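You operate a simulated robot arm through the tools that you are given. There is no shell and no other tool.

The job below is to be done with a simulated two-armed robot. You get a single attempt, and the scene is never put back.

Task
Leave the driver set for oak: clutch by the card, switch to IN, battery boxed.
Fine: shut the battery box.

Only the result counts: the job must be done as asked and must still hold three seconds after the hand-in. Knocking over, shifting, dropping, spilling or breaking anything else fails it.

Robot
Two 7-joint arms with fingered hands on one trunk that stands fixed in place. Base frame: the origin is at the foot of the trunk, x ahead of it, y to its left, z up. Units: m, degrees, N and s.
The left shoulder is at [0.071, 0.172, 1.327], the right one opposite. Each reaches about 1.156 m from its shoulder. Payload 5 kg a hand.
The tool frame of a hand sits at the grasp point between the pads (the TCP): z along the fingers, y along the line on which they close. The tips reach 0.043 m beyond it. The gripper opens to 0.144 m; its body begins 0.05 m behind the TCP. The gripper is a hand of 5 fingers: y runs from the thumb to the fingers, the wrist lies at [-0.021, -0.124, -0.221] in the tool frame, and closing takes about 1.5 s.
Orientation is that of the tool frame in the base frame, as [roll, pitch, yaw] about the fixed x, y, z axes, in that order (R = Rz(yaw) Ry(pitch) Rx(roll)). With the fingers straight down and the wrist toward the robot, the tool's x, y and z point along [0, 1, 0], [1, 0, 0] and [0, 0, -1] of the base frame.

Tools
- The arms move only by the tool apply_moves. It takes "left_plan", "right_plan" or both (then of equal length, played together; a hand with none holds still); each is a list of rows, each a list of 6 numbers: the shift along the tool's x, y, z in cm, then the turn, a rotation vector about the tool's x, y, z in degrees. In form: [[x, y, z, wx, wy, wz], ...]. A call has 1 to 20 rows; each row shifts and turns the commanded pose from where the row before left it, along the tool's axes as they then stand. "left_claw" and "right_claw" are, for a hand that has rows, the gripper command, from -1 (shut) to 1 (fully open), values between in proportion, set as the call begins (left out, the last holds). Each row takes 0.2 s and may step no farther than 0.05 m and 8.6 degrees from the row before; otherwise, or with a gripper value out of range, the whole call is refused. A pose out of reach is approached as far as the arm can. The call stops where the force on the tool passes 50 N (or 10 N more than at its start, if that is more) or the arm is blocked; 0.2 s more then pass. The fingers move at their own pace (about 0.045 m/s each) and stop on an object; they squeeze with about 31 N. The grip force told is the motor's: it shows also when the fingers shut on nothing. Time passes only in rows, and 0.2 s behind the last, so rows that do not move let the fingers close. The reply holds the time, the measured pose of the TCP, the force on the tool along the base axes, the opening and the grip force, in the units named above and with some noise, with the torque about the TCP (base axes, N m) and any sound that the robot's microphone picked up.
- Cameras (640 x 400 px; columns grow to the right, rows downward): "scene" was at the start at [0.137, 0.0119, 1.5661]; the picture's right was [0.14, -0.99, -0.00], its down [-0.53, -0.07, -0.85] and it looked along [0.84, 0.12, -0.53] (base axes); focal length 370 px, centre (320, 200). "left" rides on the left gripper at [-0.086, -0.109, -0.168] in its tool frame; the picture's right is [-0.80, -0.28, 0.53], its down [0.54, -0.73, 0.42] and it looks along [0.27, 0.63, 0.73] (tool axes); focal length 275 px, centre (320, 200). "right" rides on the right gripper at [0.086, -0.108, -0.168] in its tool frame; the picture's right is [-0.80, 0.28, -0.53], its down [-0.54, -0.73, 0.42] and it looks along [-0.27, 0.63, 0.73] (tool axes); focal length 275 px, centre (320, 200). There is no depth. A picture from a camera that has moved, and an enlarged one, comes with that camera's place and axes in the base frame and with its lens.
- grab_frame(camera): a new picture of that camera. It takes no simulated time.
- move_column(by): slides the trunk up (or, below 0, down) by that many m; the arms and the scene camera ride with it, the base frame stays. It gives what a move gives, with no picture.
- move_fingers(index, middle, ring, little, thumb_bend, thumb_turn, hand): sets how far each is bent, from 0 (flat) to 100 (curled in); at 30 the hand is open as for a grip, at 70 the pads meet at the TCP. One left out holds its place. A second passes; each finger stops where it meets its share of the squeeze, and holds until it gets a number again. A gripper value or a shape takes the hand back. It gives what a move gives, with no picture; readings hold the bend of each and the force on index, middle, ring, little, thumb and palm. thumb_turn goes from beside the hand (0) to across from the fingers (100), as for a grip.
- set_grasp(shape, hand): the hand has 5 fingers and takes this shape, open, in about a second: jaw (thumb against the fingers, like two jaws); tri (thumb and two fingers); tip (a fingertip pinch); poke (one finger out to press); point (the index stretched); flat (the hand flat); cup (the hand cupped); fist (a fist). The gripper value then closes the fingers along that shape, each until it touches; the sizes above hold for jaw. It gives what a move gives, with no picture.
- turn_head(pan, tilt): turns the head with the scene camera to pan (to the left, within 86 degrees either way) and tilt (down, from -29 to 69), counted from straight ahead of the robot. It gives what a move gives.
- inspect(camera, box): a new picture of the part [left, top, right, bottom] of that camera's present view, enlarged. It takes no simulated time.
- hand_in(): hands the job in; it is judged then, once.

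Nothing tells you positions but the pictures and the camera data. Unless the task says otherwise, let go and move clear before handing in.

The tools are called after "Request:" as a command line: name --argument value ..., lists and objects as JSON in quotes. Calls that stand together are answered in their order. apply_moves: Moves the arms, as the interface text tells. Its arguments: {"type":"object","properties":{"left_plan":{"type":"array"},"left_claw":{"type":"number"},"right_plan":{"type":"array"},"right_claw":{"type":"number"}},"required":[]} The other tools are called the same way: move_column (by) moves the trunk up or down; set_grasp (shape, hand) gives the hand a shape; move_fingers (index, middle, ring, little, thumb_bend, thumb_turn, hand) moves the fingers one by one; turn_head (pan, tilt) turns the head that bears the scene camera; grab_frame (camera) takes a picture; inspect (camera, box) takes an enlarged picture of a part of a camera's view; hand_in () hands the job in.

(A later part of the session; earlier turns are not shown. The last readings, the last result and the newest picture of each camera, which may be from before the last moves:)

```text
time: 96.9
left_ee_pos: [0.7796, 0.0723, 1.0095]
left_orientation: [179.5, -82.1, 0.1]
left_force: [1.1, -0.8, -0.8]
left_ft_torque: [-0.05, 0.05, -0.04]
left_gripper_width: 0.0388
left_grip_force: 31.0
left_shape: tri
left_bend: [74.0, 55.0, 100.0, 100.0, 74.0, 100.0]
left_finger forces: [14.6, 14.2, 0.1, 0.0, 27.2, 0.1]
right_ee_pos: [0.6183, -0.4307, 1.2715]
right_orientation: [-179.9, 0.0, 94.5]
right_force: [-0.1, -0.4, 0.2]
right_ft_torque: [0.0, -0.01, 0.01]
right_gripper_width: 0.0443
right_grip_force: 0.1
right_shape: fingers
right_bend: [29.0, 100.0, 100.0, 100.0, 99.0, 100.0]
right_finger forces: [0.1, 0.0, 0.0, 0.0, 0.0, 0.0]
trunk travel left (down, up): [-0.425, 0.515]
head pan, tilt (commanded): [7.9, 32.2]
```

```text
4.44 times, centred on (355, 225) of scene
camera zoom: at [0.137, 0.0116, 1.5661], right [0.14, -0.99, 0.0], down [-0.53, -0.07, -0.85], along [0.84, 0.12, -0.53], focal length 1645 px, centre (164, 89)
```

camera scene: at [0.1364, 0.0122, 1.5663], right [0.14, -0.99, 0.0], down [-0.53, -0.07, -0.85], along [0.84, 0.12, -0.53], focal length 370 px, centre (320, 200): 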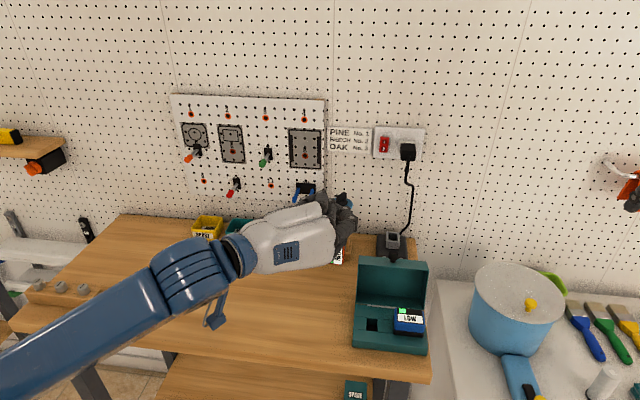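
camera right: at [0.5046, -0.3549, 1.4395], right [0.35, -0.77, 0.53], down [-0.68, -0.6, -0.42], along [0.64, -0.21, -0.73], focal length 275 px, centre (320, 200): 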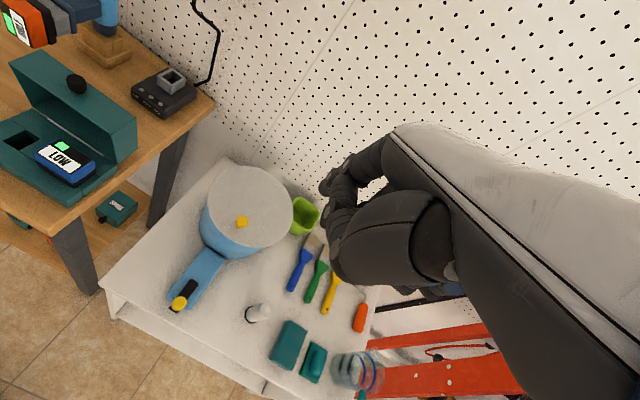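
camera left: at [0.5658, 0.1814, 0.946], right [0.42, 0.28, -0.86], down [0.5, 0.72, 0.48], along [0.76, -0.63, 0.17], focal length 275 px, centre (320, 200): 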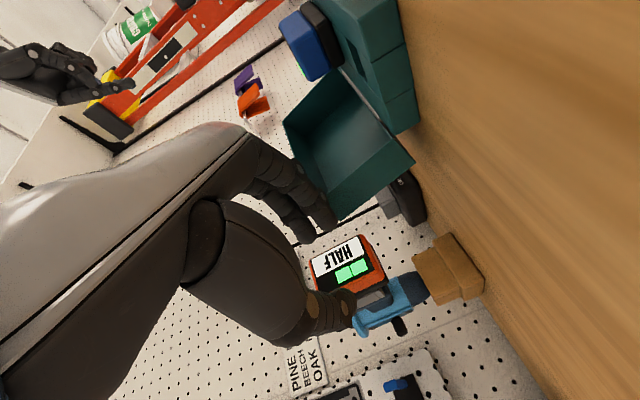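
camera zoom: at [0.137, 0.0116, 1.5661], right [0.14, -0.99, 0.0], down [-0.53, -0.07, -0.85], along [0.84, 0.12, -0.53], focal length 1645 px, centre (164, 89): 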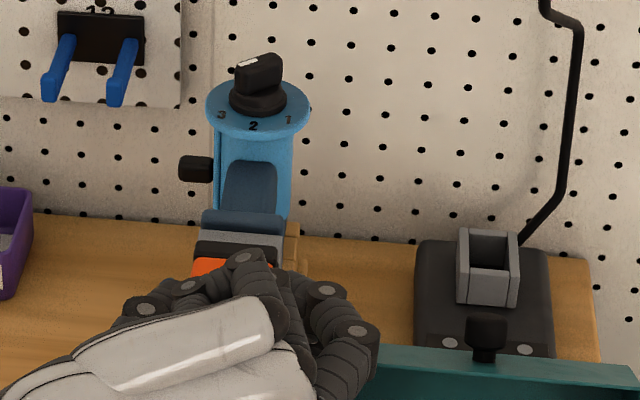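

The grip is firm and balanced. I'll pull straight back toward me in small steps, watching the force and the driver.

Request:
apply_moves --left_plan '[[-0.04, 0, -0.3, 0, 0, 0], [-0.04, 0, -0.3, 0, 0, 0], [0, 0, 0, 0, 0, 0]]'

Request:
inspect --camera "scene" --box '[310, 180, 400, 270]'

```text
time: 97.7
left_ee_pos: [0.7734, 0.071, 1.0097]
left_orientation: [179.1, -82.0, 0.4]
left_force: [0.3, 0.0, 0.4]
left_ft_torque: [0.05, 0.07, 0.03]
left_gripper_width: 0.0386
left_grip_force: 30.8
left_shape: tri
left_bend: [74.0, 55.0, 100.0, 100.0, 74.0, 100.0]
left_finger forces: [14.5, 14.0, 0.1, 0.1, 28.6, 0.0]
right_ee_pos: [0.6199, -0.4311, 1.2717]
right_orientation: [-179.8, -0.1, 94.6]
right_force: [0.4, 0.1, -0.7]
right_ft_torque: [-0.01, -0.02, 0.03]
right_gripper_width: 0.0442
right_grip_force: 0.0
right_shape: fingers
right_bend: [29.0, 100.0, 100.0, 100.0, 99.0, 100.0]
right_finger forces: [0.1, 0.0, 0.0, 0.0, 0.1, 0.1]
trunk travel left (down, up): [-0.425, 0.515]
head pan, tilt (commanded): [7.9, 32.2]
```

```text
4.44 times, centred on (355, 225) of scene
camera zoom: at [0.1375, 0.0117, 1.566], right [0.14, -0.99, 0.0], down [-0.53, -0.07, -0.85], along [0.84, 0.12, -0.53], focal length 1645 px, centre (164, 89)
```

zoom: 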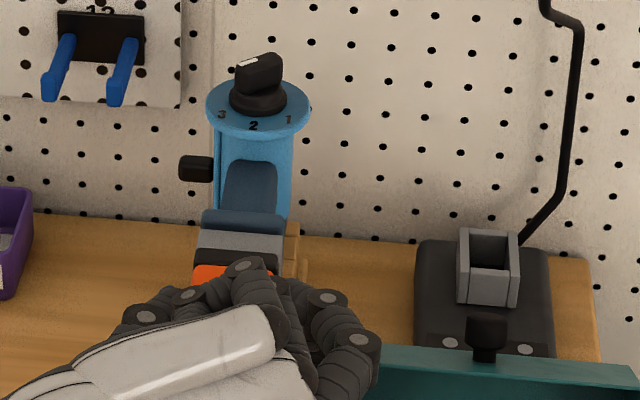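

It slides out with almost no force and the driver stays still. I'll continue to full extraction.

Request:
apply_moves --left_plan '[[-0.07, 0, -0.5, 0, 0, 0], [-0.07, 0, -0.5, 0, 0, 0], [-0.07, 0, -0.5, 0, 0, 0], [-0.07, 0, -0.5, 0, 0, 0], [-0.07, 0, -0.5, 0, 0, 0], [-0.07, 0, -0.5, 0, 0, 0], [-0.1, 0, -0.8, 0, 0, 0], [-0.1, 0, -0.8, 0, 0, 0]]'

Request:
inspect --camera "scene" --box '[300, 180, 420, 300]'

Request:
inspect --camera "right" --box '[0, 0, 160, 200]'

Request:
grab_frame --camera "left"

```text
time: 99.5
left_ee_pos: [0.7261, 0.0712, 1.01]
left_orientation: [179.1, -82.0, 0.5]
left_force: [-0.2, 0.0, -0.1]
left_ft_torque: [0.0, 0.09, -0.01]
left_gripper_width: 0.0386
left_grip_force: 30.7
left_shape: tri
left_bend: [74.0, 55.0, 100.0, 100.0, 74.0, 100.0]
left_finger forces: [14.4, 14.1, 0.0, 0.0, 28.5, 0.0]
right_ee_pos: [0.6173, -0.4314, 1.2718]
right_orientation: [-179.9, 0.0, 94.6]
right_force: [-0.1, 0.1, -0.2]
right_ft_torque: [-0.04, 0.01, 0.02]
right_gripper_width: 0.0442
right_grip_force: 0.0
right_shape: fingers
right_bend: [29.0, 100.0, 100.0, 100.0, 99.0, 100.0]
right_finger forces: [0.1, 0.0, 0.0, 0.0, 0.0, 0.0]
trunk travel left (down, up): [-0.425, 0.515]
head pan, tilt (commanded): [7.9, 32.2]
```

```text
3.33 times, centred on (360, 240) of scene
camera zoom: at [0.1366, 0.0119, 1.5661], right [0.14, -0.99, 0.0], down [-0.53, -0.07, -0.85], along [0.84, 0.12, -0.53], focal length 1233 px, centre (187, 67)
```

zoom: 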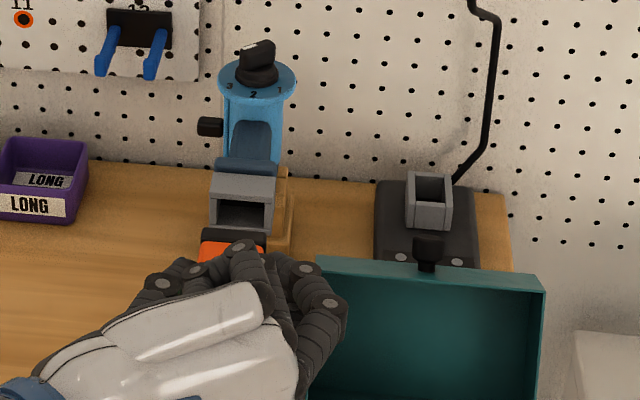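

```text
2.00 times, centred on (80, 100) of right
camera zoom: at [0.5037, -0.3534, 1.4402], right [0.35, -0.77, 0.53], down [-0.68, -0.6, -0.42], along [0.65, -0.22, -0.73], focal length 551 px, centre (800, 400)
```

zoom: 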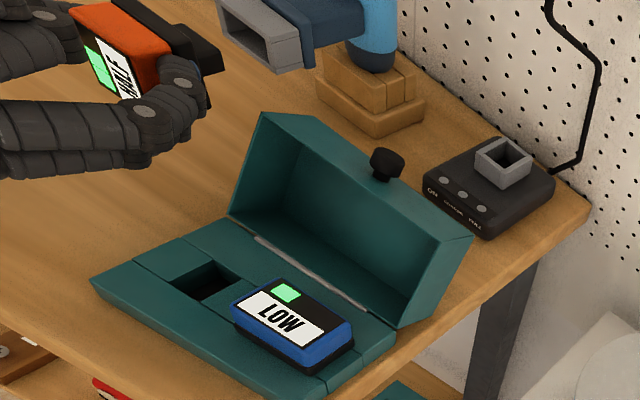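

```text
taken
camera left: at [0.5494, 0.1798, 0.9489], right [0.42, 0.28, -0.86], down [0.5, 0.72, 0.48], along [0.76, -0.63, 0.16], focal length 275 px, centre (320, 200)
```

left: 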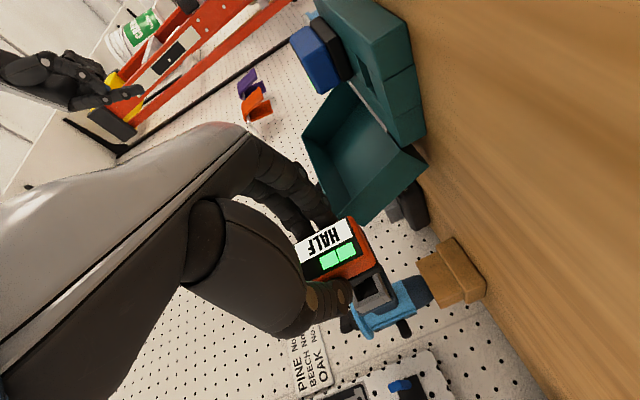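

The battery is out, with its black stem visible, and the driver hasn't moved. Now I'll lift it away and rotate the hand so the stem points down.

Request:
apply_moves --left_plan '[[1.6, 0, -1.24, 0, 0, 0], [1.6, 0, -1.24, 0, 0, 0], [3.19, 0, -1.8, 0, 0, 0], [3.19, 0, -1.8, 0, 0, 0], [3.19, 0, -1.5, 0, 0, 0], [0, 0, 0, 0, -7.5, 0], [0, 0, 0, 0, -7.5, 0], [0, 0, 0, 0, -7.5, 0], [0, 0, 0, 0, -7.5, 0], [0, 0, 0, 0, -7.5, 0], [0, 0, 0, 0, -7.5, 0]]'

Request:
grab_frame --camera "scene"

Request:
grab_frame --camera "left"

```text
time: 101.9
left_ee_pos: [0.6693, 0.0701, 1.1455]
left_orientation: [-179.9, -36.9, -0.6]
left_force: [0.3, 0.6, -3.2]
left_ft_torque: [0.03, 0.05, -0.02]
left_gripper_width: 0.0386
left_grip_force: 31.3
left_shape: tri
left_bend: [74.0, 55.0, 100.0, 100.0, 74.0, 100.0]
left_finger forces: [14.4, 14.0, 0.0, 0.1, 28.3, 0.1]
right_ee_pos: [0.6196, -0.4311, 1.2707]
right_orientation: [-179.9, -0.1, 94.6]
right_force: [-0.9, -0.3, -0.2]
right_ft_torque: [0.0, 0.02, 0.02]
right_gripper_width: 0.0445
right_grip_force: 0.0
right_shape: fingers
right_bend: [29.0, 100.0, 100.0, 100.0, 99.0, 100.0]
right_finger forces: [0.0, 0.0, 0.0, 0.0, 0.1, 0.0]
trunk travel left (down, up): [-0.425, 0.515]
head pan, tilt (commanded): [7.9, 32.2]
```

```text
taken
camera scene: at [0.1377, 0.0114, 1.566], right [0.14, -0.99, 0.0], down [-0.53, -0.07, -0.85], along [0.84, 0.12, -0.53], focal length 370 px, centre (320, 200)
```

scene: 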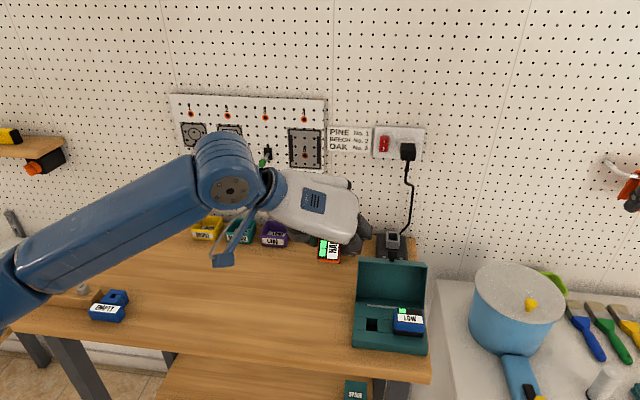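

```text
taken
camera left: at [0.5015, 0.1805, 1.2286], right [-0.31, 0.29, -0.91], down [0.69, 0.72, -0.01], along [0.65, -0.63, -0.43], focal length 275 px, centre (320, 200)
```

left: 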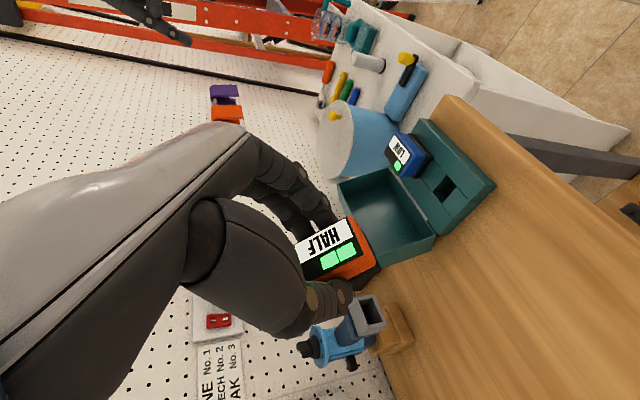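

Request:
apply_moves --left_plan '[[0, 0, 0, 0, -7.5, 0], [0, 0, 0, 0, -7.5, 0], [0, 0, 0, 0, -7.5, 0], [0, 0, 0, 0, -7.5, 0], [0, 0, 0, 0, -7.5, 0], [0, 0, 0, 0, -7.5, 0]]'

Request:
grab_frame --camera "scene"

Request:
inspect --camera "scene" --box '[300, 190, 440, 360]'

Request:
grab_frame --camera "left"

```text
time: 103.3
left_ee_pos: [0.6718, 0.0707, 1.1475]
left_orientation: [179.9, 8.1, -0.5]
left_force: [-0.5, -0.2, -2.2]
left_ft_torque: [0.01, -0.01, -0.01]
left_gripper_width: 0.0385
left_grip_force: 31.1
left_shape: tri
left_bend: [74.0, 55.0, 100.0, 100.0, 74.0, 100.0]
left_finger forces: [14.4, 14.1, 0.1, 0.0, 28.4, 0.0]
right_ee_pos: [0.6205, -0.4307, 1.2704]
right_orientation: [-179.8, -0.1, 94.5]
right_force: [0.2, -0.2, 0.0]
right_ft_torque: [0.01, 0.02, 0.03]
right_gripper_width: 0.0442
right_grip_force: 0.1
right_shape: fingers
right_bend: [29.0, 100.0, 100.0, 100.0, 99.0, 100.0]
right_finger forces: [0.0, 0.1, 0.0, 0.0, 0.1, 0.1]
trunk travel left (down, up): [-0.425, 0.515]
head pan, tilt (commanded): [7.9, 32.2]
```

```text
taken
camera scene: at [0.138, 0.0114, 1.566], right [0.14, -0.99, 0.0], down [-0.53, -0.07, -0.85], along [0.84, 0.12, -0.53], focal length 370 px, centre (320, 200)
```

scene: 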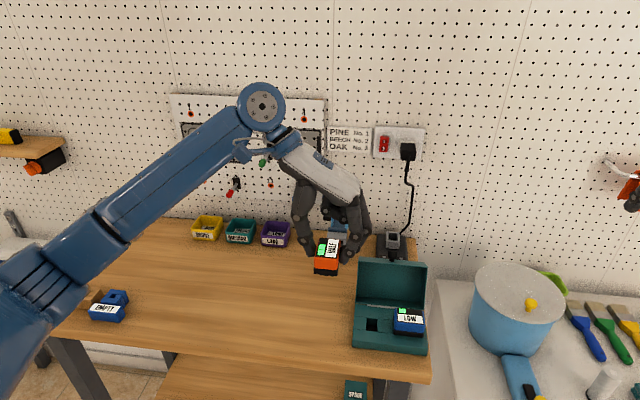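

```text
2.35 times, centred on (370, 275) of scene
camera zoom: at [0.138, 0.0114, 1.566], right [0.14, -0.99, 0.0], down [-0.53, -0.07, -0.85], along [0.84, 0.12, -0.53], focal length 871 px, centre (202, 24)
```

zoom: 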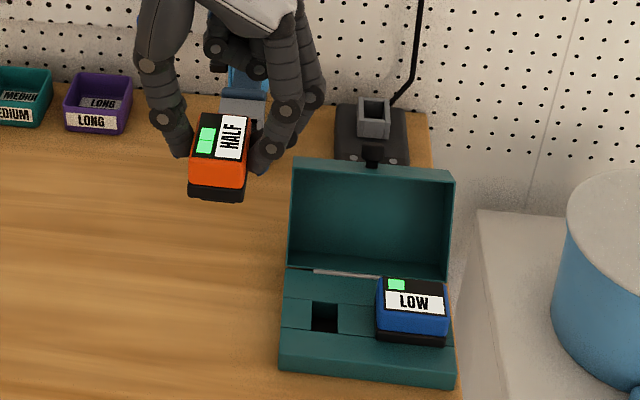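

```text
taken
camera left: at [0.6102, 0.1803, 1.3247], right [-0.86, 0.29, -0.42], down [0.48, 0.72, -0.5], along [0.16, -0.63, -0.76], focal length 275 px, centre (320, 200)
```

left: 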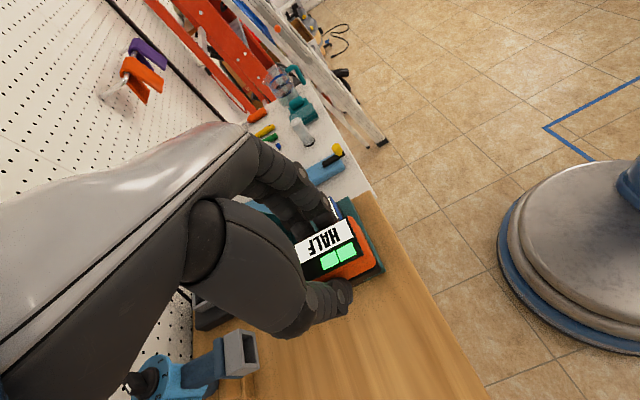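

The slot's long side runs front to back, with the bars forming a gap about 36 × 24 mm. The stored battery's long side runs left to right. So I need to turn the battery a quarter-turn about vertical, to the hand's natural heading.

Request:
apply_moves --left_plan '[[0, 0, 0, -1.14, 0, -8.1], [0, 0, 0, -1.14, 0, -8.1], [0, 0, 0, -1.14, 0, -8.1], [0, 0, 0, -1.14, 0, -8.1], [0, 0, 0, -1.14, 0, -8.1], [0, 0, 0, -1.14, 0, -8.1], [0, 0, 0, -1.14, 0, -8.1], [0, 0, 0, -1.14, 0, -8.1], [0, 0, 0, -1.14, 0, -8.1], [0, 0, 0, -1.14, 0, -8.1], [0, 0, 0, -1.14, 0, -8.1]]'

Request:
grab_frame --camera "scene"

Request:
inspect --camera "right" --box '[0, 0, 200, 200]'

Request:
grab_frame --camera "left"

```text
time: 105.7
left_ee_pos: [0.6695, 0.0705, 1.1467]
left_orientation: [-180.0, 7.9, 89.7]
left_force: [-0.4, 0.2, -2.2]
left_ft_torque: [0.05, 0.01, -0.02]
left_gripper_width: 0.0386
left_grip_force: 30.8
left_shape: tri
left_bend: [74.0, 55.0, 100.0, 100.0, 74.0, 100.0]
left_finger forces: [14.5, 14.0, 0.0, 0.0, 28.4, 0.1]
right_ee_pos: [0.6204, -0.4318, 1.2692]
right_orientation: [-179.9, -0.1, 94.6]
right_force: [-0.5, 0.2, -0.7]
right_ft_torque: [0.03, 0.02, -0.01]
right_gripper_width: 0.0445
right_grip_force: 0.1
right_shape: fingers
right_bend: [29.0, 100.0, 100.0, 100.0, 99.0, 100.0]
right_finger forces: [0.1, 0.0, 0.0, 0.0, 0.0, 0.1]
trunk travel left (down, up): [-0.425, 0.515]
head pan, tilt (commanded): [7.9, 32.2]
```

```text
taken
camera scene: at [0.1372, 0.0109, 1.5661], right [0.14, -0.99, 0.0], down [-0.53, -0.07, -0.85], along [0.84, 0.12, -0.53], focal length 370 px, centre (320, 200)
```

scene: 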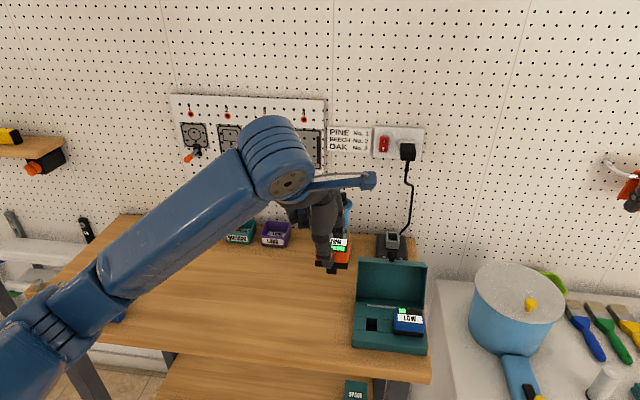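

```text
2.00 times, centred on (100, 100) of right
camera zoom: at [0.5043, -0.3543, 1.4397], right [0.35, -0.77, 0.53], down [-0.68, -0.6, -0.42], along [0.64, -0.22, -0.73], focal length 551 px, centre (760, 400)
```

zoom: 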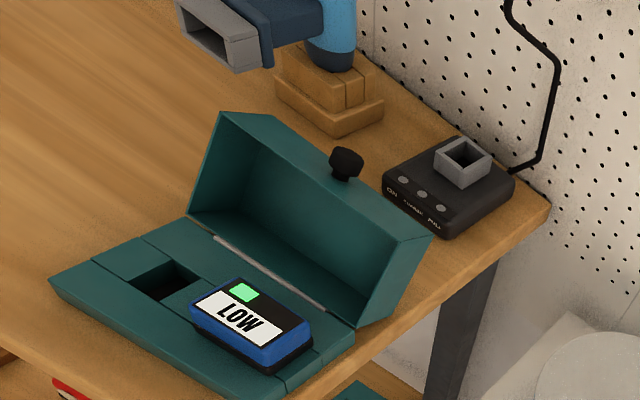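

```text
taken
camera left: at [0.5612, 0.01, 1.3251], right [-0.29, -0.86, -0.42], down [-0.72, 0.48, -0.5], along [0.63, 0.16, -0.76], focal length 275 px, centre (320, 200)
```

left: 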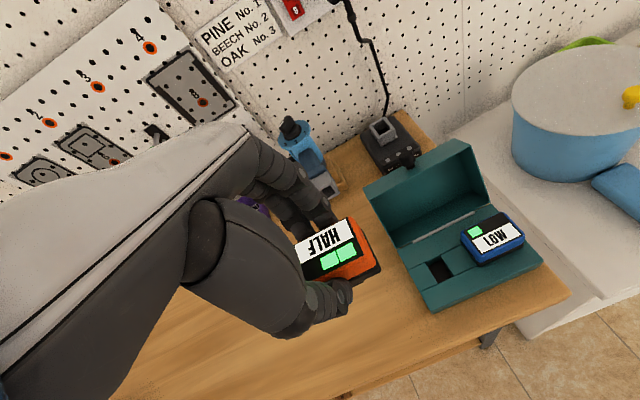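

The left wrist camera now sees both the battery and the empty slot. I'll zoom in on each view to locate the slot precisely.

Request:
inspect --camera "left" --box '[400, 230, 480, 300]'

Request:
inspect --camera "scene" --box '[345, 300, 405, 355]'

Request:
inspect --camera "right" --box '[10, 100, 110, 200]'

Request:
inspect --camera "left" --box '[270, 180, 400, 310]'

Request:
inspect --camera "scene" --box '[300, 220, 370, 290]'

```text
5.71 times, centred on (440, 265) of left
camera zoom: at [0.5612, 0.01, 1.3251], right [-0.29, -0.86, -0.42], down [-0.72, 0.48, -0.5], along [0.63, 0.16, -0.76], focal length 1573 px, centre (-366, -171)
```

zoom: 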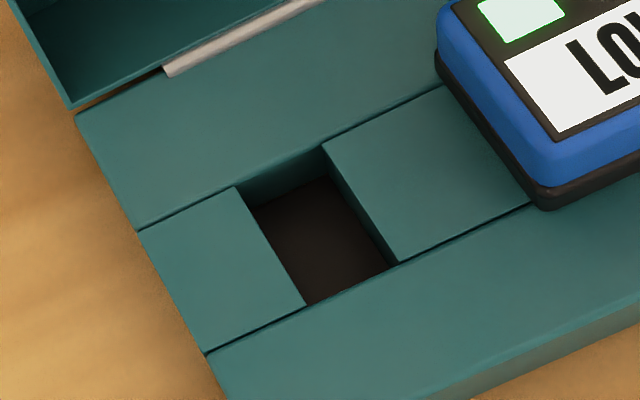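

```text
7.27 times, centred on (375, 328) of scene
camera zoom: at [0.1372, 0.0109, 1.5661], right [0.14, -0.99, 0.0], down [-0.53, -0.07, -0.85], along [0.84, 0.12, -0.53], focal length 2691 px, centre (-80, -727)
```

zoom: 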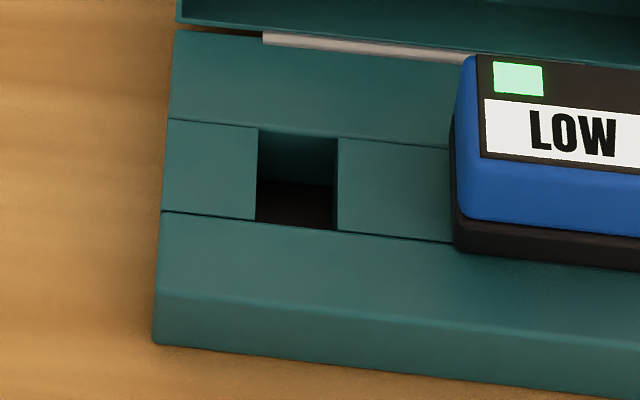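

```text
4.00 times, centred on (60, 150) of right
camera zoom: at [0.5043, -0.3543, 1.4397], right [0.35, -0.77, 0.53], down [-0.68, -0.6, -0.42], along [0.64, -0.22, -0.73], focal length 1101 px, centre (1360, 400)
```

zoom: 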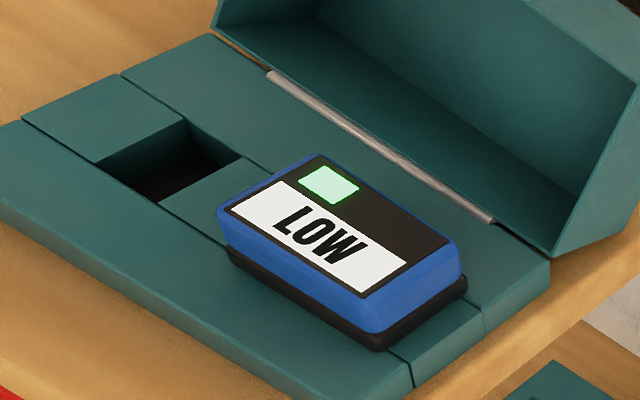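

```text
3.08 times, centred on (335, 245) of left
camera zoom: at [0.5612, 0.01, 1.3251], right [-0.29, -0.86, -0.42], down [-0.72, 0.48, -0.5], along [0.63, 0.16, -0.76], focal length 847 px, centre (274, 62)
```

zoom: 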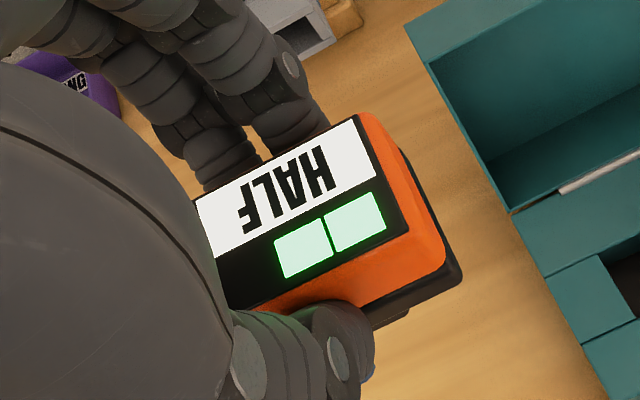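

```text
5.71 times, centred on (335, 255) of scene
camera zoom: at [0.1372, 0.0109, 1.5661], right [0.14, -0.99, 0.0], down [-0.53, -0.07, -0.85], along [0.84, 0.12, -0.53], focal length 2114 px, centre (234, -114)
```

zoom: 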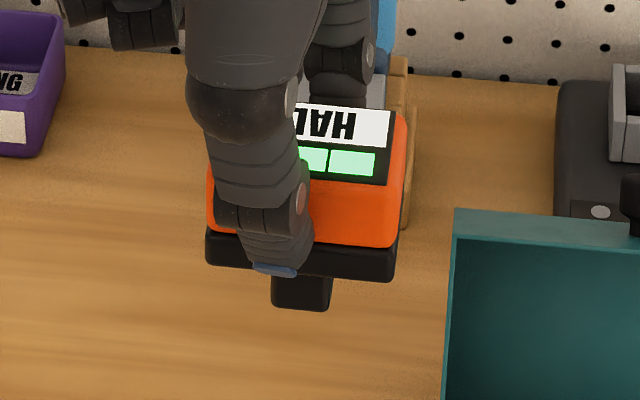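

The slot centre is about (0.689, −0.026). The battery's axis sits about 2 mm forward and 10 mm right of my TCP. I'll move to hover above the slot and check from all cameras.

Request:
apply_moves --left_plan '[[-2.56, 0.59, 2.61, 0, 0, 0], [-2.56, 0.59, 2.61, 0, 0, 0], [-2.56, 0.59, 2.61, 0, 0, 0], [0, 0, 0, 0, 0, 0]]'

Request:
inspect --camera "scene" --box '[330, 250, 430, 360]'

Request:
inspect --camera "right" --box '[0, 40, 140, 200]'

Request:
inspect --camera "left" --box '[270, 180, 430, 340]'

```text
time: 106.7
left_ee_pos: [0.6855, -0.0145, 1.0789]
left_orientation: [179.8, 8.1, 89.5]
left_force: [1.2, -0.4, -2.9]
left_ft_torque: [0.02, -0.01, 0.0]
left_gripper_width: 0.0385
left_grip_force: 30.9
left_shape: tri
left_bend: [74.0, 55.0, 100.0, 100.0, 74.0, 100.0]
left_finger forces: [14.2, 14.1, 0.0, 0.1, 28.6, 0.0]
right_ee_pos: [0.6187, -0.4303, 1.2719]
right_orientation: [-179.9, 0.0, 94.6]
right_force: [-0.9, 0.8, 0.3]
right_ft_torque: [-0.02, 0.01, -0.04]
right_gripper_width: 0.0443
right_grip_force: 0.0
right_shape: fingers
right_bend: [29.0, 100.0, 100.0, 100.0, 99.0, 100.0]
right_finger forces: [0.0, 0.1, 0.0, 0.1, 0.1, 0.0]
trunk travel left (down, up): [-0.425, 0.515]
head pan, tilt (commanded): [7.9, 32.2]
```

```text
3.64 times, centred on (380, 305) of scene
camera zoom: at [0.137, 0.0124, 1.5661], right [0.14, -0.99, 0.0], down [-0.53, -0.07, -0.85], along [0.84, 0.12, -0.53], focal length 1346 px, centre (102, -182)
```

zoom: 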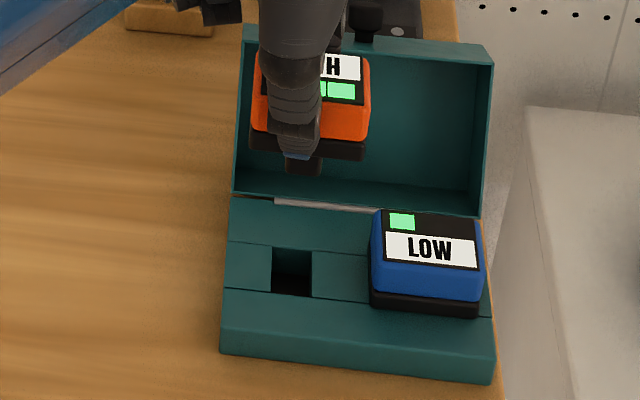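

```text
2.50 times, centred on (70, 120) of right
camera zoom: at [0.504, -0.353, 1.4402], right [0.35, -0.77, 0.53], down [-0.68, -0.6, -0.42], along [0.65, -0.22, -0.73], focal length 688 px, centre (945, 400)
```

zoom: 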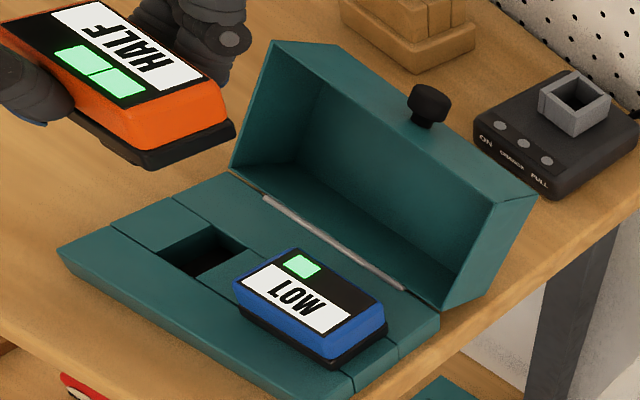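

```text
2.50 times, centred on (350, 260) of left
camera zoom: at [0.5762, -0.0764, 1.2571], right [-0.29, -0.86, -0.42], down [-0.72, 0.48, -0.5], along [0.63, 0.16, -0.76], focal length 688 px, centre (245, 50)
```

zoom: 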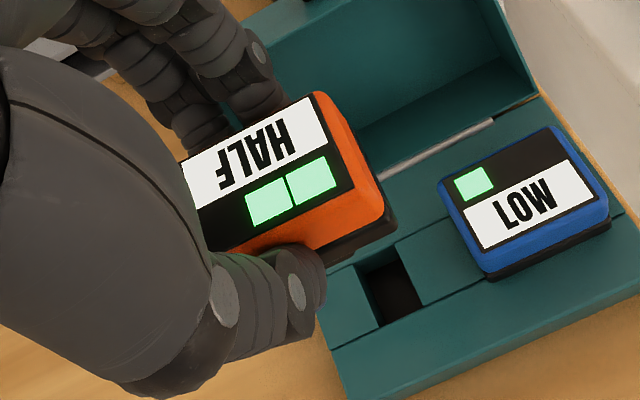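

All views agree to within about 2 mm. I'll descend vertically part of the way and check again.

Request:
apply_moves --left_plan '[[0.4, 0.05, 2.97, 0, 0, 0], [0.4, 0.05, 2.5, 0, 0, 0], [0, 0, 0, 0, 0, 0]]'

Request:
inspect --camera "scene" --box '[345, 270, 425, 350]'

Request:
inspect --camera "right" --box '[0, 60, 120, 180]'

Request:
inspect --camera "left" --box '[270, 180, 430, 340]'

```text
time: 107.5
left_ee_pos: [0.6877, -0.0154, 1.0257]
left_orientation: [179.8, 8.0, 89.5]
left_force: [-0.4, 0.2, -3.1]
left_ft_torque: [0.04, -0.01, 0.02]
left_gripper_width: 0.0385
left_grip_force: 31.1
left_shape: tri
left_bend: [74.0, 55.0, 100.0, 100.0, 74.0, 100.0]
left_finger forces: [14.4, 14.1, 0.1, 0.0, 28.5, 0.1]
right_ee_pos: [0.6183, -0.4306, 1.2723]
right_orientation: [-179.9, -0.2, 94.6]
right_force: [-0.6, 0.2, -0.3]
right_ft_torque: [0.0, 0.02, 0.05]
right_gripper_width: 0.0443
right_grip_force: 0.0
right_shape: fingers
right_bend: [29.0, 100.0, 100.0, 100.0, 99.0, 100.0]
right_finger forces: [0.1, 0.1, 0.1, 0.0, 0.0, 0.0]
trunk travel left (down, up): [-0.425, 0.515]
head pan, tilt (commanded): [7.9, 32.2]
```

```text
5.00 times, centred on (385, 310) of scene
camera zoom: at [0.1369, 0.0115, 1.5661], right [0.14, -0.99, 0.0], down [-0.53, -0.07, -0.85], along [0.84, 0.12, -0.53], focal length 1850 px, centre (-5, -350)
```

zoom: 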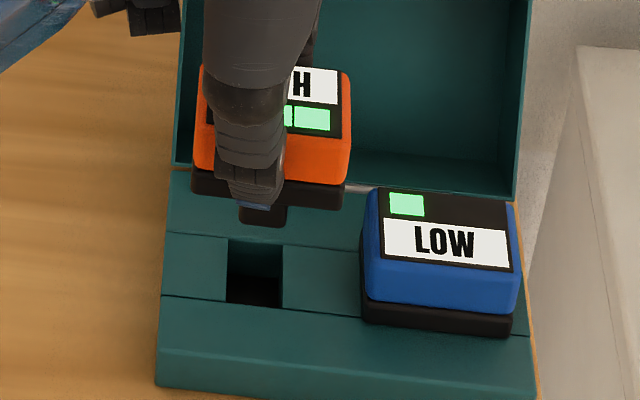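

```text
3.33 times, centred on (60, 120) of right
camera zoom: at [0.5039, -0.3538, 1.44], right [0.35, -0.77, 0.53], down [-0.68, -0.6, -0.42], along [0.65, -0.22, -0.73], focal length 918 px, centre (1187, 467)
```

zoom: 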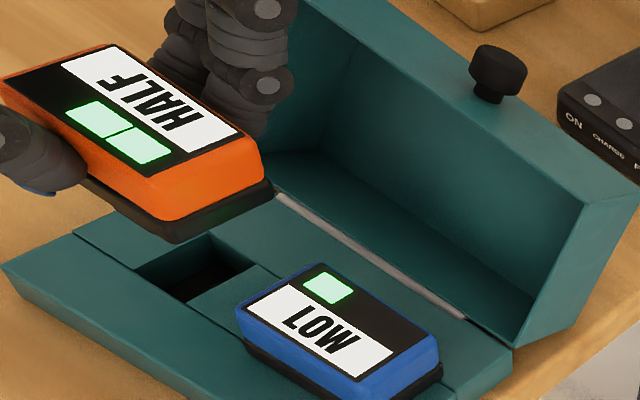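

```text
2.50 times, centred on (350, 260) of left
camera zoom: at [0.5786, -0.0774, 1.204], right [-0.29, -0.86, -0.42], down [-0.72, 0.48, -0.5], along [0.63, 0.16, -0.76], focal length 688 px, centre (245, 50)
```

zoom: 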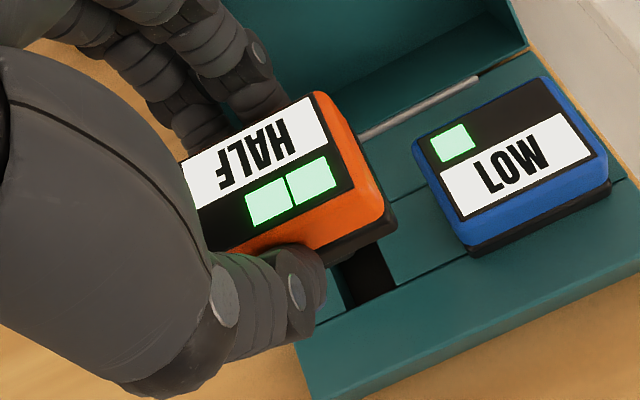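

Request:
apply_moves --left_plan '[[0.17, 0, 1.24, 0, 0, 0], [0.17, 0, 1.24, 0, 0, 0], [0, 0, 0, 0, 0, 0]]'

Request:
inspect --camera "scene" --box '[350, 285, 410, 345]'

Request:
inspect --camera "right" --box '[0, 60, 120, 180]'

Request:
inspect --camera "left" --box '[310, 220, 400, 310]'

```text
time: 108.3
left_ee_pos: [0.6866, -0.0159, 1.0005]
left_orientation: [180.0, 8.0, 89.6]
left_force: [-0.3, 0.1, -2.0]
left_ft_torque: [0.04, 0.0, 0.03]
left_gripper_width: 0.0388
left_grip_force: 31.1
left_shape: tri
left_bend: [74.0, 55.0, 100.0, 100.0, 74.0, 100.0]
left_finger forces: [14.3, 14.2, 0.1, 0.0, 28.5, 0.1]
right_ee_pos: [0.6182, -0.4324, 1.2717]
right_orientation: [-179.8, -0.1, 94.6]
right_force: [-0.1, 0.6, 0.1]
right_ft_torque: [-0.01, 0.0, 0.02]
right_gripper_width: 0.0442
right_grip_force: 0.1
right_shape: fingers
right_bend: [29.0, 100.0, 100.0, 100.0, 99.0, 100.0]
right_finger forces: [0.0, 0.0, 0.0, 0.0, 0.1, 0.1]
trunk travel left (down, up): [-0.425, 0.515]
head pan, tilt (commanded): [7.9, 32.2]
```

```text
6.67 times, centred on (380, 315) of scene
camera zoom: at [0.1371, 0.0118, 1.5661], right [0.14, -0.99, 0.0], down [-0.53, -0.07, -0.85], along [0.84, 0.12, -0.53], focal length 2467 px, centre (-80, -567)
```

zoom: 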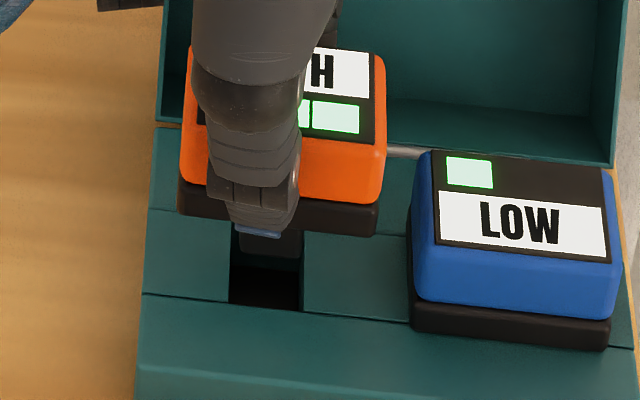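

```text
3.33 times, centred on (60, 120) of right
camera zoom: at [0.5041, -0.3536, 1.44], right [0.35, -0.77, 0.53], down [-0.68, -0.6, -0.42], along [0.65, -0.22, -0.73], focal length 918 px, centre (1187, 467)
```

zoom: 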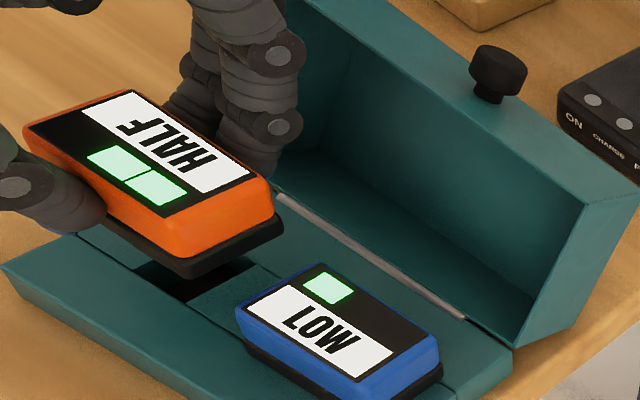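

```text
4.44 times, centred on (355, 265) of left
camera zoom: at [0.5784, -0.0772, 1.1789], right [-0.29, -0.86, -0.42], down [-0.72, 0.48, -0.5], along [0.63, 0.16, -0.76], focal length 1224 px, centre (164, -89)
```

zoom: 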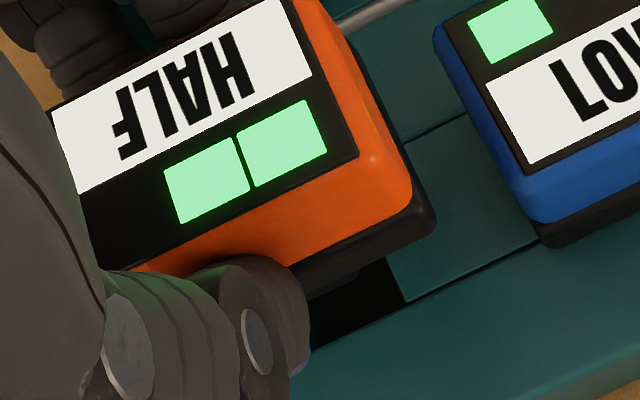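

Left-right alignment is within half a millimetre. I'll lower slowly into the slot, watching the force.

Request:
apply_moves --left_plan '[[0.07, 0, 0.5, 0, 0, 0], [0.07, 0, 0.5, 0, 0, 0], [0.07, 0, 0.5, 0, 0, 0], [0.07, 0, 0.4, 0, 0, 0], [0, 0, 0, 0, 0, 0]]'

Request:
inspect --camera "scene" --box '[350, 285, 410, 345]'

Request:
inspect --camera "right" --box '[0, 60, 120, 180]'

Request:
inspect --camera "left" --box '[310, 220, 400, 310]'

```text
time: 109.5
left_ee_pos: [0.6881, -0.0156, 0.9805]
left_orientation: [-179.9, 8.0, 89.5]
left_force: [0.4, 0.3, -1.9]
left_ft_torque: [0.04, -0.01, 0.01]
left_gripper_width: 0.0385
left_grip_force: 31.4
left_shape: tri
left_bend: [74.0, 55.0, 100.0, 100.0, 74.0, 100.0]
left_finger forces: [14.2, 14.2, 0.1, 0.0, 28.5, 0.1]
right_ee_pos: [0.6195, -0.4314, 1.2713]
right_orientation: [-179.9, -0.1, 94.5]
right_force: [0.5, -0.2, 0.2]
right_ft_torque: [0.0, 0.0, -0.01]
right_gripper_width: 0.0443
right_grip_force: 0.0
right_shape: fingers
right_bend: [29.0, 100.0, 100.0, 100.0, 99.0, 100.0]
right_finger forces: [0.0, 0.1, 0.0, 0.1, 0.0, 0.0]
trunk travel left (down, up): [-0.425, 0.515]
head pan, tilt (commanded): [7.9, 32.2]
```

```text
6.67 times, centred on (380, 315) of scene
camera zoom: at [0.1371, 0.0118, 1.5661], right [0.14, -0.99, 0.0], down [-0.53, -0.07, -0.85], along [0.84, 0.12, -0.53], focal length 2467 px, centre (-80, -567)
```

zoom: 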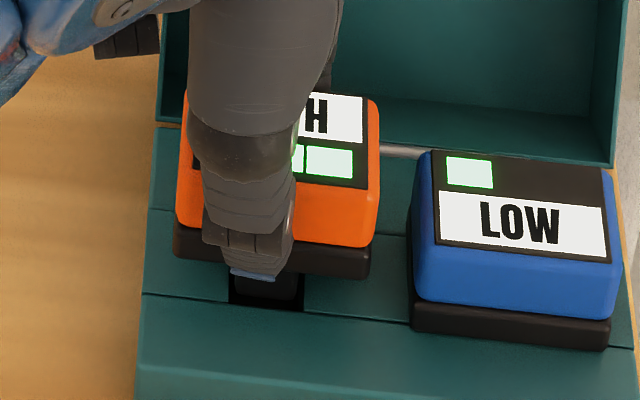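

```text
3.33 times, centred on (60, 120) of right
camera zoom: at [0.5041, -0.3536, 1.44], right [0.35, -0.77, 0.53], down [-0.68, -0.6, -0.42], along [0.65, -0.22, -0.73], focal length 918 px, centre (1187, 467)
```

zoom: 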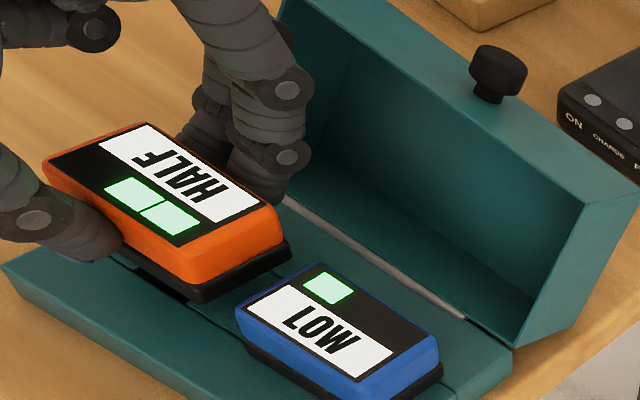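

```text
4.44 times, centred on (355, 265) of left
camera zoom: at [0.5786, -0.077, 1.1587], right [-0.29, -0.86, -0.42], down [-0.72, 0.48, -0.5], along [0.63, 0.16, -0.76], focal length 1224 px, centre (164, -89)
```

zoom: 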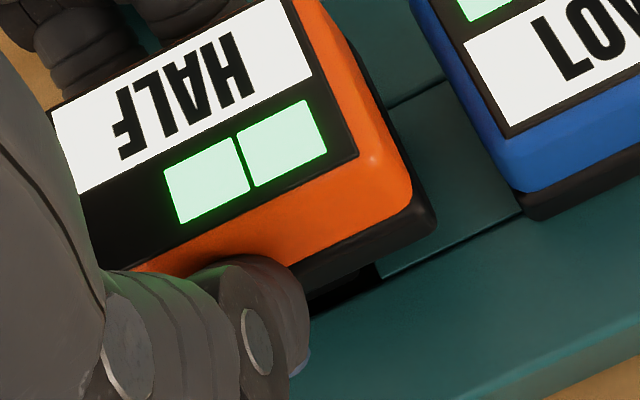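

Request:
apply_moves --left_plan '[[0.05, 0, 0.4, 0, 0, 0], [0.05, 0, 0.4, 0, 0, 0], [0.05, 0, 0.4, 0, 0, 0], [0, 0, 0, 0, 0, 0]]'

Request:
inspect --camera "scene" --box '[350, 285, 410, 345]'

Request:
inspect --camera "right" --box '[0, 60, 120, 180]'

```text
time: 110.5
left_ee_pos: [0.6878, -0.0153, 0.9697]
left_orientation: [179.9, 8.1, 89.5]
left_force: [0.3, -0.3, -3.5]
left_ft_torque: [0.03, -0.02, 0.02]
left_gripper_width: 0.0384
left_grip_force: 31.3
left_shape: tri
left_bend: [74.0, 55.0, 100.0, 100.0, 74.0, 100.0]
left_finger forces: [14.3, 14.2, 0.0, 0.0, 28.6, 0.0]
right_ee_pos: [0.6202, -0.4314, 1.272]
right_orientation: [-179.9, -0.1, 94.7]
right_force: [1.2, -0.9, 0.2]
right_ft_torque: [0.0, -0.02, -0.04]
right_gripper_width: 0.0441
right_grip_force: 0.0
right_shape: fingers
right_bend: [29.0, 100.0, 100.0, 100.0, 99.0, 100.0]
right_finger forces: [0.1, 0.1, 0.0, 0.0, 0.0, 0.0]
trunk travel left (down, up): [-0.425, 0.515]
head pan, tilt (commanded): [7.9, 32.2]
```

```text
6.67 times, centred on (380, 315) of scene
camera zoom: at [0.1371, 0.0117, 1.5661], right [0.14, -0.99, 0.0], down [-0.53, -0.07, -0.85], along [0.84, 0.12, -0.53], focal length 2467 px, centre (-80, -567)
```

zoom: 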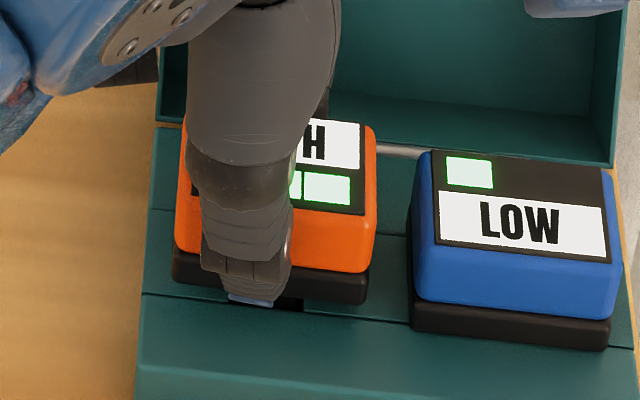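

```text
3.33 times, centred on (60, 120) of right
camera zoom: at [0.5041, -0.3536, 1.44], right [0.35, -0.77, 0.53], down [-0.68, -0.6, -0.42], along [0.65, -0.22, -0.73], focal length 918 px, centre (1187, 467)
```

zoom: 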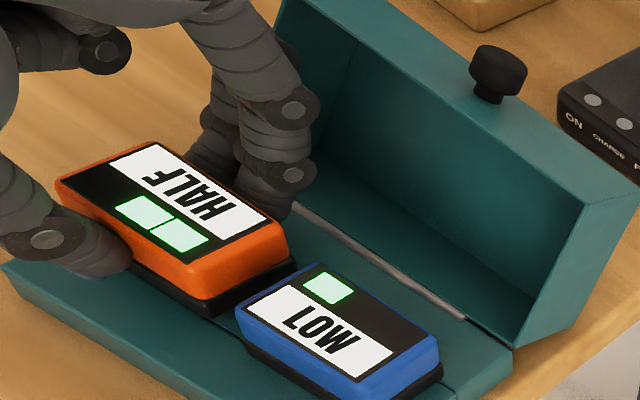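

Request:
apply_moves --left_plan '[[0.03, 0, 0.25, 0, 0, 0], [0.03, 0, 0.25, 0, 0, 0], [0.03, 0, 0.2, 0, 0, 0], [0, 0, 0, 0, 0, 0]]'

Request:
inspect --camera "scene" --box '[350, 285, 410, 345]'

Request:
inspect --camera "right" --box '[0, 60, 120, 180]'

```text
time: 111.5
left_ee_pos: [0.6875, -0.0152, 0.9616]
left_orientation: [-180.0, 8.1, 89.6]
left_force: [-0.4, 0.4, -3.3]
left_ft_torque: [0.05, 0.07, -0.01]
left_gripper_width: 0.0385
left_grip_force: 31.8
left_shape: tri
left_bend: [74.0, 55.0, 100.0, 100.0, 74.0, 100.0]
left_finger forces: [14.3, 14.2, 0.0, 0.1, 28.4, 0.0]
right_ee_pos: [0.6191, -0.4313, 1.2717]
right_orientation: [-179.9, -0.1, 94.5]
right_force: [0.0, 1.5, -0.2]
right_ft_torque: [0.01, -0.02, 0.02]
right_gripper_width: 0.0442
right_grip_force: 0.0
right_shape: fingers
right_bend: [29.0, 100.0, 100.0, 100.0, 99.0, 100.0]
right_finger forces: [0.1, 0.0, 0.0, 0.0, 0.0, 0.1]
trunk travel left (down, up): [-0.425, 0.515]
head pan, tilt (commanded): [7.9, 32.2]
```

```text
6.67 times, centred on (380, 315) of scene
camera zoom: at [0.1371, 0.0117, 1.5661], right [0.14, -0.99, 0.0], down [-0.53, -0.07, -0.85], along [0.84, 0.12, -0.53], focal length 2467 px, centre (-80, -567)
```

zoom: 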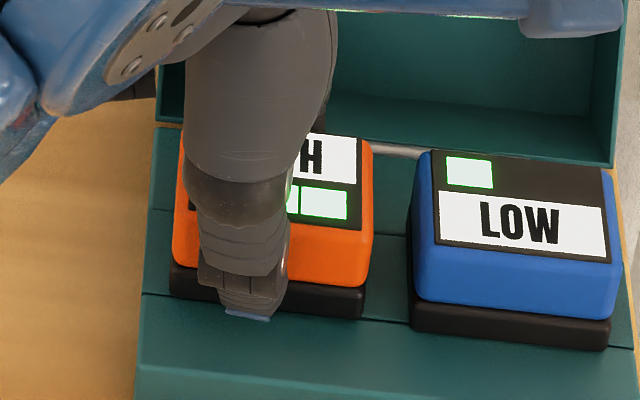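

```text
3.33 times, centred on (60, 120) of right
camera zoom: at [0.5041, -0.3536, 1.44], right [0.35, -0.77, 0.53], down [-0.68, -0.6, -0.42], along [0.65, -0.22, -0.73], focal length 918 px, centre (1187, 467)
```

zoom: 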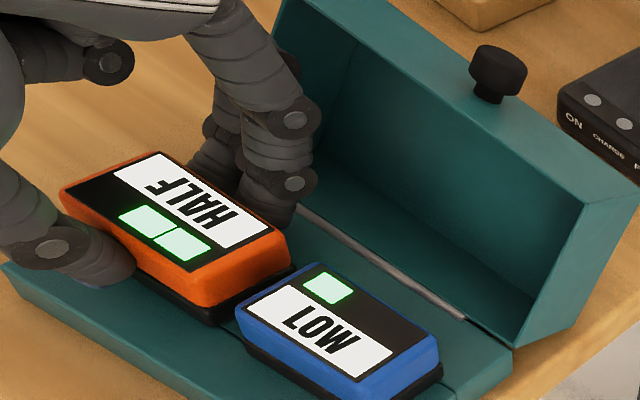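

Request:
apply_moves --left_plan '[[0.02, 0, 0.15, 0, 0, 0], [0.02, 0, 0.15, 0, 0, 0], [0, 0, 0, 0, 0, 0]]'

```text
time: 112.3
left_ee_pos: [0.6872, -0.0158, 0.9598]
left_orientation: [180.0, 8.1, 89.6]
left_force: [1.8, 0.9, 5.9]
left_ft_torque: [0.0, -0.17, 0.07]
left_gripper_width: 0.0386
left_grip_force: 31.0
left_shape: tri
left_bend: [74.0, 55.0, 100.0, 100.0, 74.0, 100.0]
left_finger forces: [15.3, 15.0, 0.0, 0.1, 29.2, 0.1]
right_ee_pos: [0.6185, -0.4295, 1.2718]
right_orientation: [-180.0, 0.0, 94.5]
right_force: [-0.1, 0.8, -0.5]
right_ft_torque: [0.0, 0.02, 0.02]
right_gripper_width: 0.0441
right_grip_force: 0.0
right_shape: fingers
right_bend: [29.0, 100.0, 100.0, 100.0, 99.0, 100.0]
right_finger forces: [0.0, 0.0, 0.0, 0.0, 0.0, 0.0]
trunk travel left (down, up): [-0.425, 0.515]
head pan, tilt (commanded): [7.9, 32.2]
```

The battery has bottomed out, with the downward weight changing to upward support at the predicted height. I'll release it by opening the fingers a little.

Request:
apply_moves --left_plan '[[0, 0, 0, 0, 0, 0], [0, 0, 0, 0, 0, 0], [0, 0, 0, 0, 0, 0]]' --left_claw -0.3

Request:
inspect --camera "scene" --box '[350, 285, 410, 345]'

Request:
inspect --camera "right" --box '[0, 60, 120, 180]'

Request:
inspect --camera "left" --box '[270, 180, 430, 340]'

```text
time: 113.1
left_ee_pos: [0.6881, -0.0154, 0.9587]
left_orientation: [179.9, 8.1, 89.6]
left_force: [-0.3, 0.2, 0.4]
left_ft_torque: [0.0, -0.03, 0.01]
left_gripper_width: 0.0501
left_grip_force: 0.1
left_shape: tri
left_bend: [74.0, 51.0, 99.0, 99.0, 73.0, 100.0]
left_finger forces: [0.0, 0.0, 0.0, 0.0, 0.1, 0.1]
right_ee_pos: [0.619, -0.4315, 1.2722]
right_orientation: [-179.9, -0.1, 94.6]
right_force: [-0.2, 0.2, 0.4]
right_ft_torque: [0.0, -0.01, 0.0]
right_gripper_width: 0.0442
right_grip_force: 0.0
right_shape: fingers
right_bend: [29.0, 100.0, 100.0, 100.0, 99.0, 100.0]
right_finger forces: [0.0, 0.0, 0.0, 0.0, 0.0, 0.1]
trunk travel left (down, up): [-0.425, 0.515]
head pan, tilt (commanded): [7.9, 32.2]
```

```text
6.67 times, centred on (380, 315) of scene
camera zoom: at [0.1366, 0.0117, 1.5661], right [0.14, -0.99, 0.0], down [-0.53, -0.07, -0.85], along [0.84, 0.12, -0.53], focal length 2467 px, centre (-80, -567)
```

zoom: 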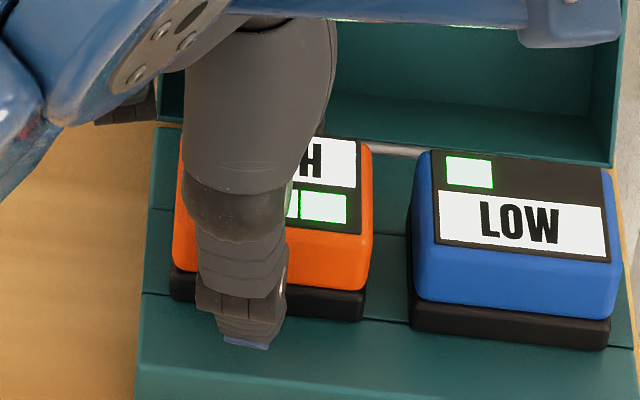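

```text
3.33 times, centred on (60, 120) of right
camera zoom: at [0.5036, -0.3536, 1.4401], right [0.35, -0.77, 0.53], down [-0.68, -0.6, -0.42], along [0.65, -0.22, -0.73], focal length 918 px, centre (1187, 467)
```

zoom: 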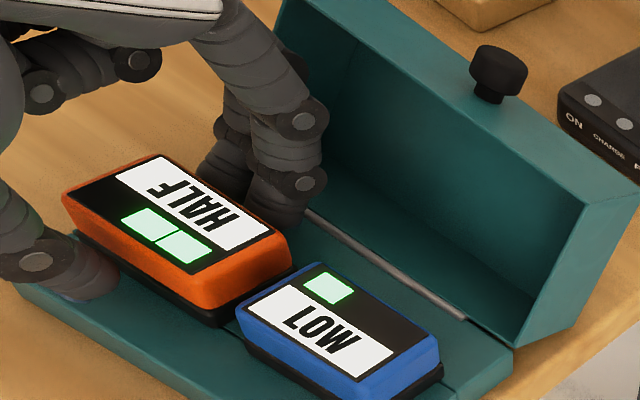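

```text
2.50 times, centred on (350, 260) of left
camera zoom: at [0.5785, -0.0772, 1.1366], right [-0.29, -0.86, -0.42], down [-0.72, 0.48, -0.5], along [0.63, 0.16, -0.76], focal length 688 px, centre (245, 50)
```

zoom: 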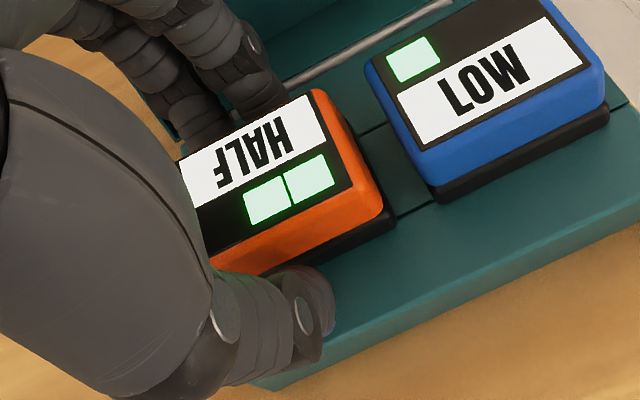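

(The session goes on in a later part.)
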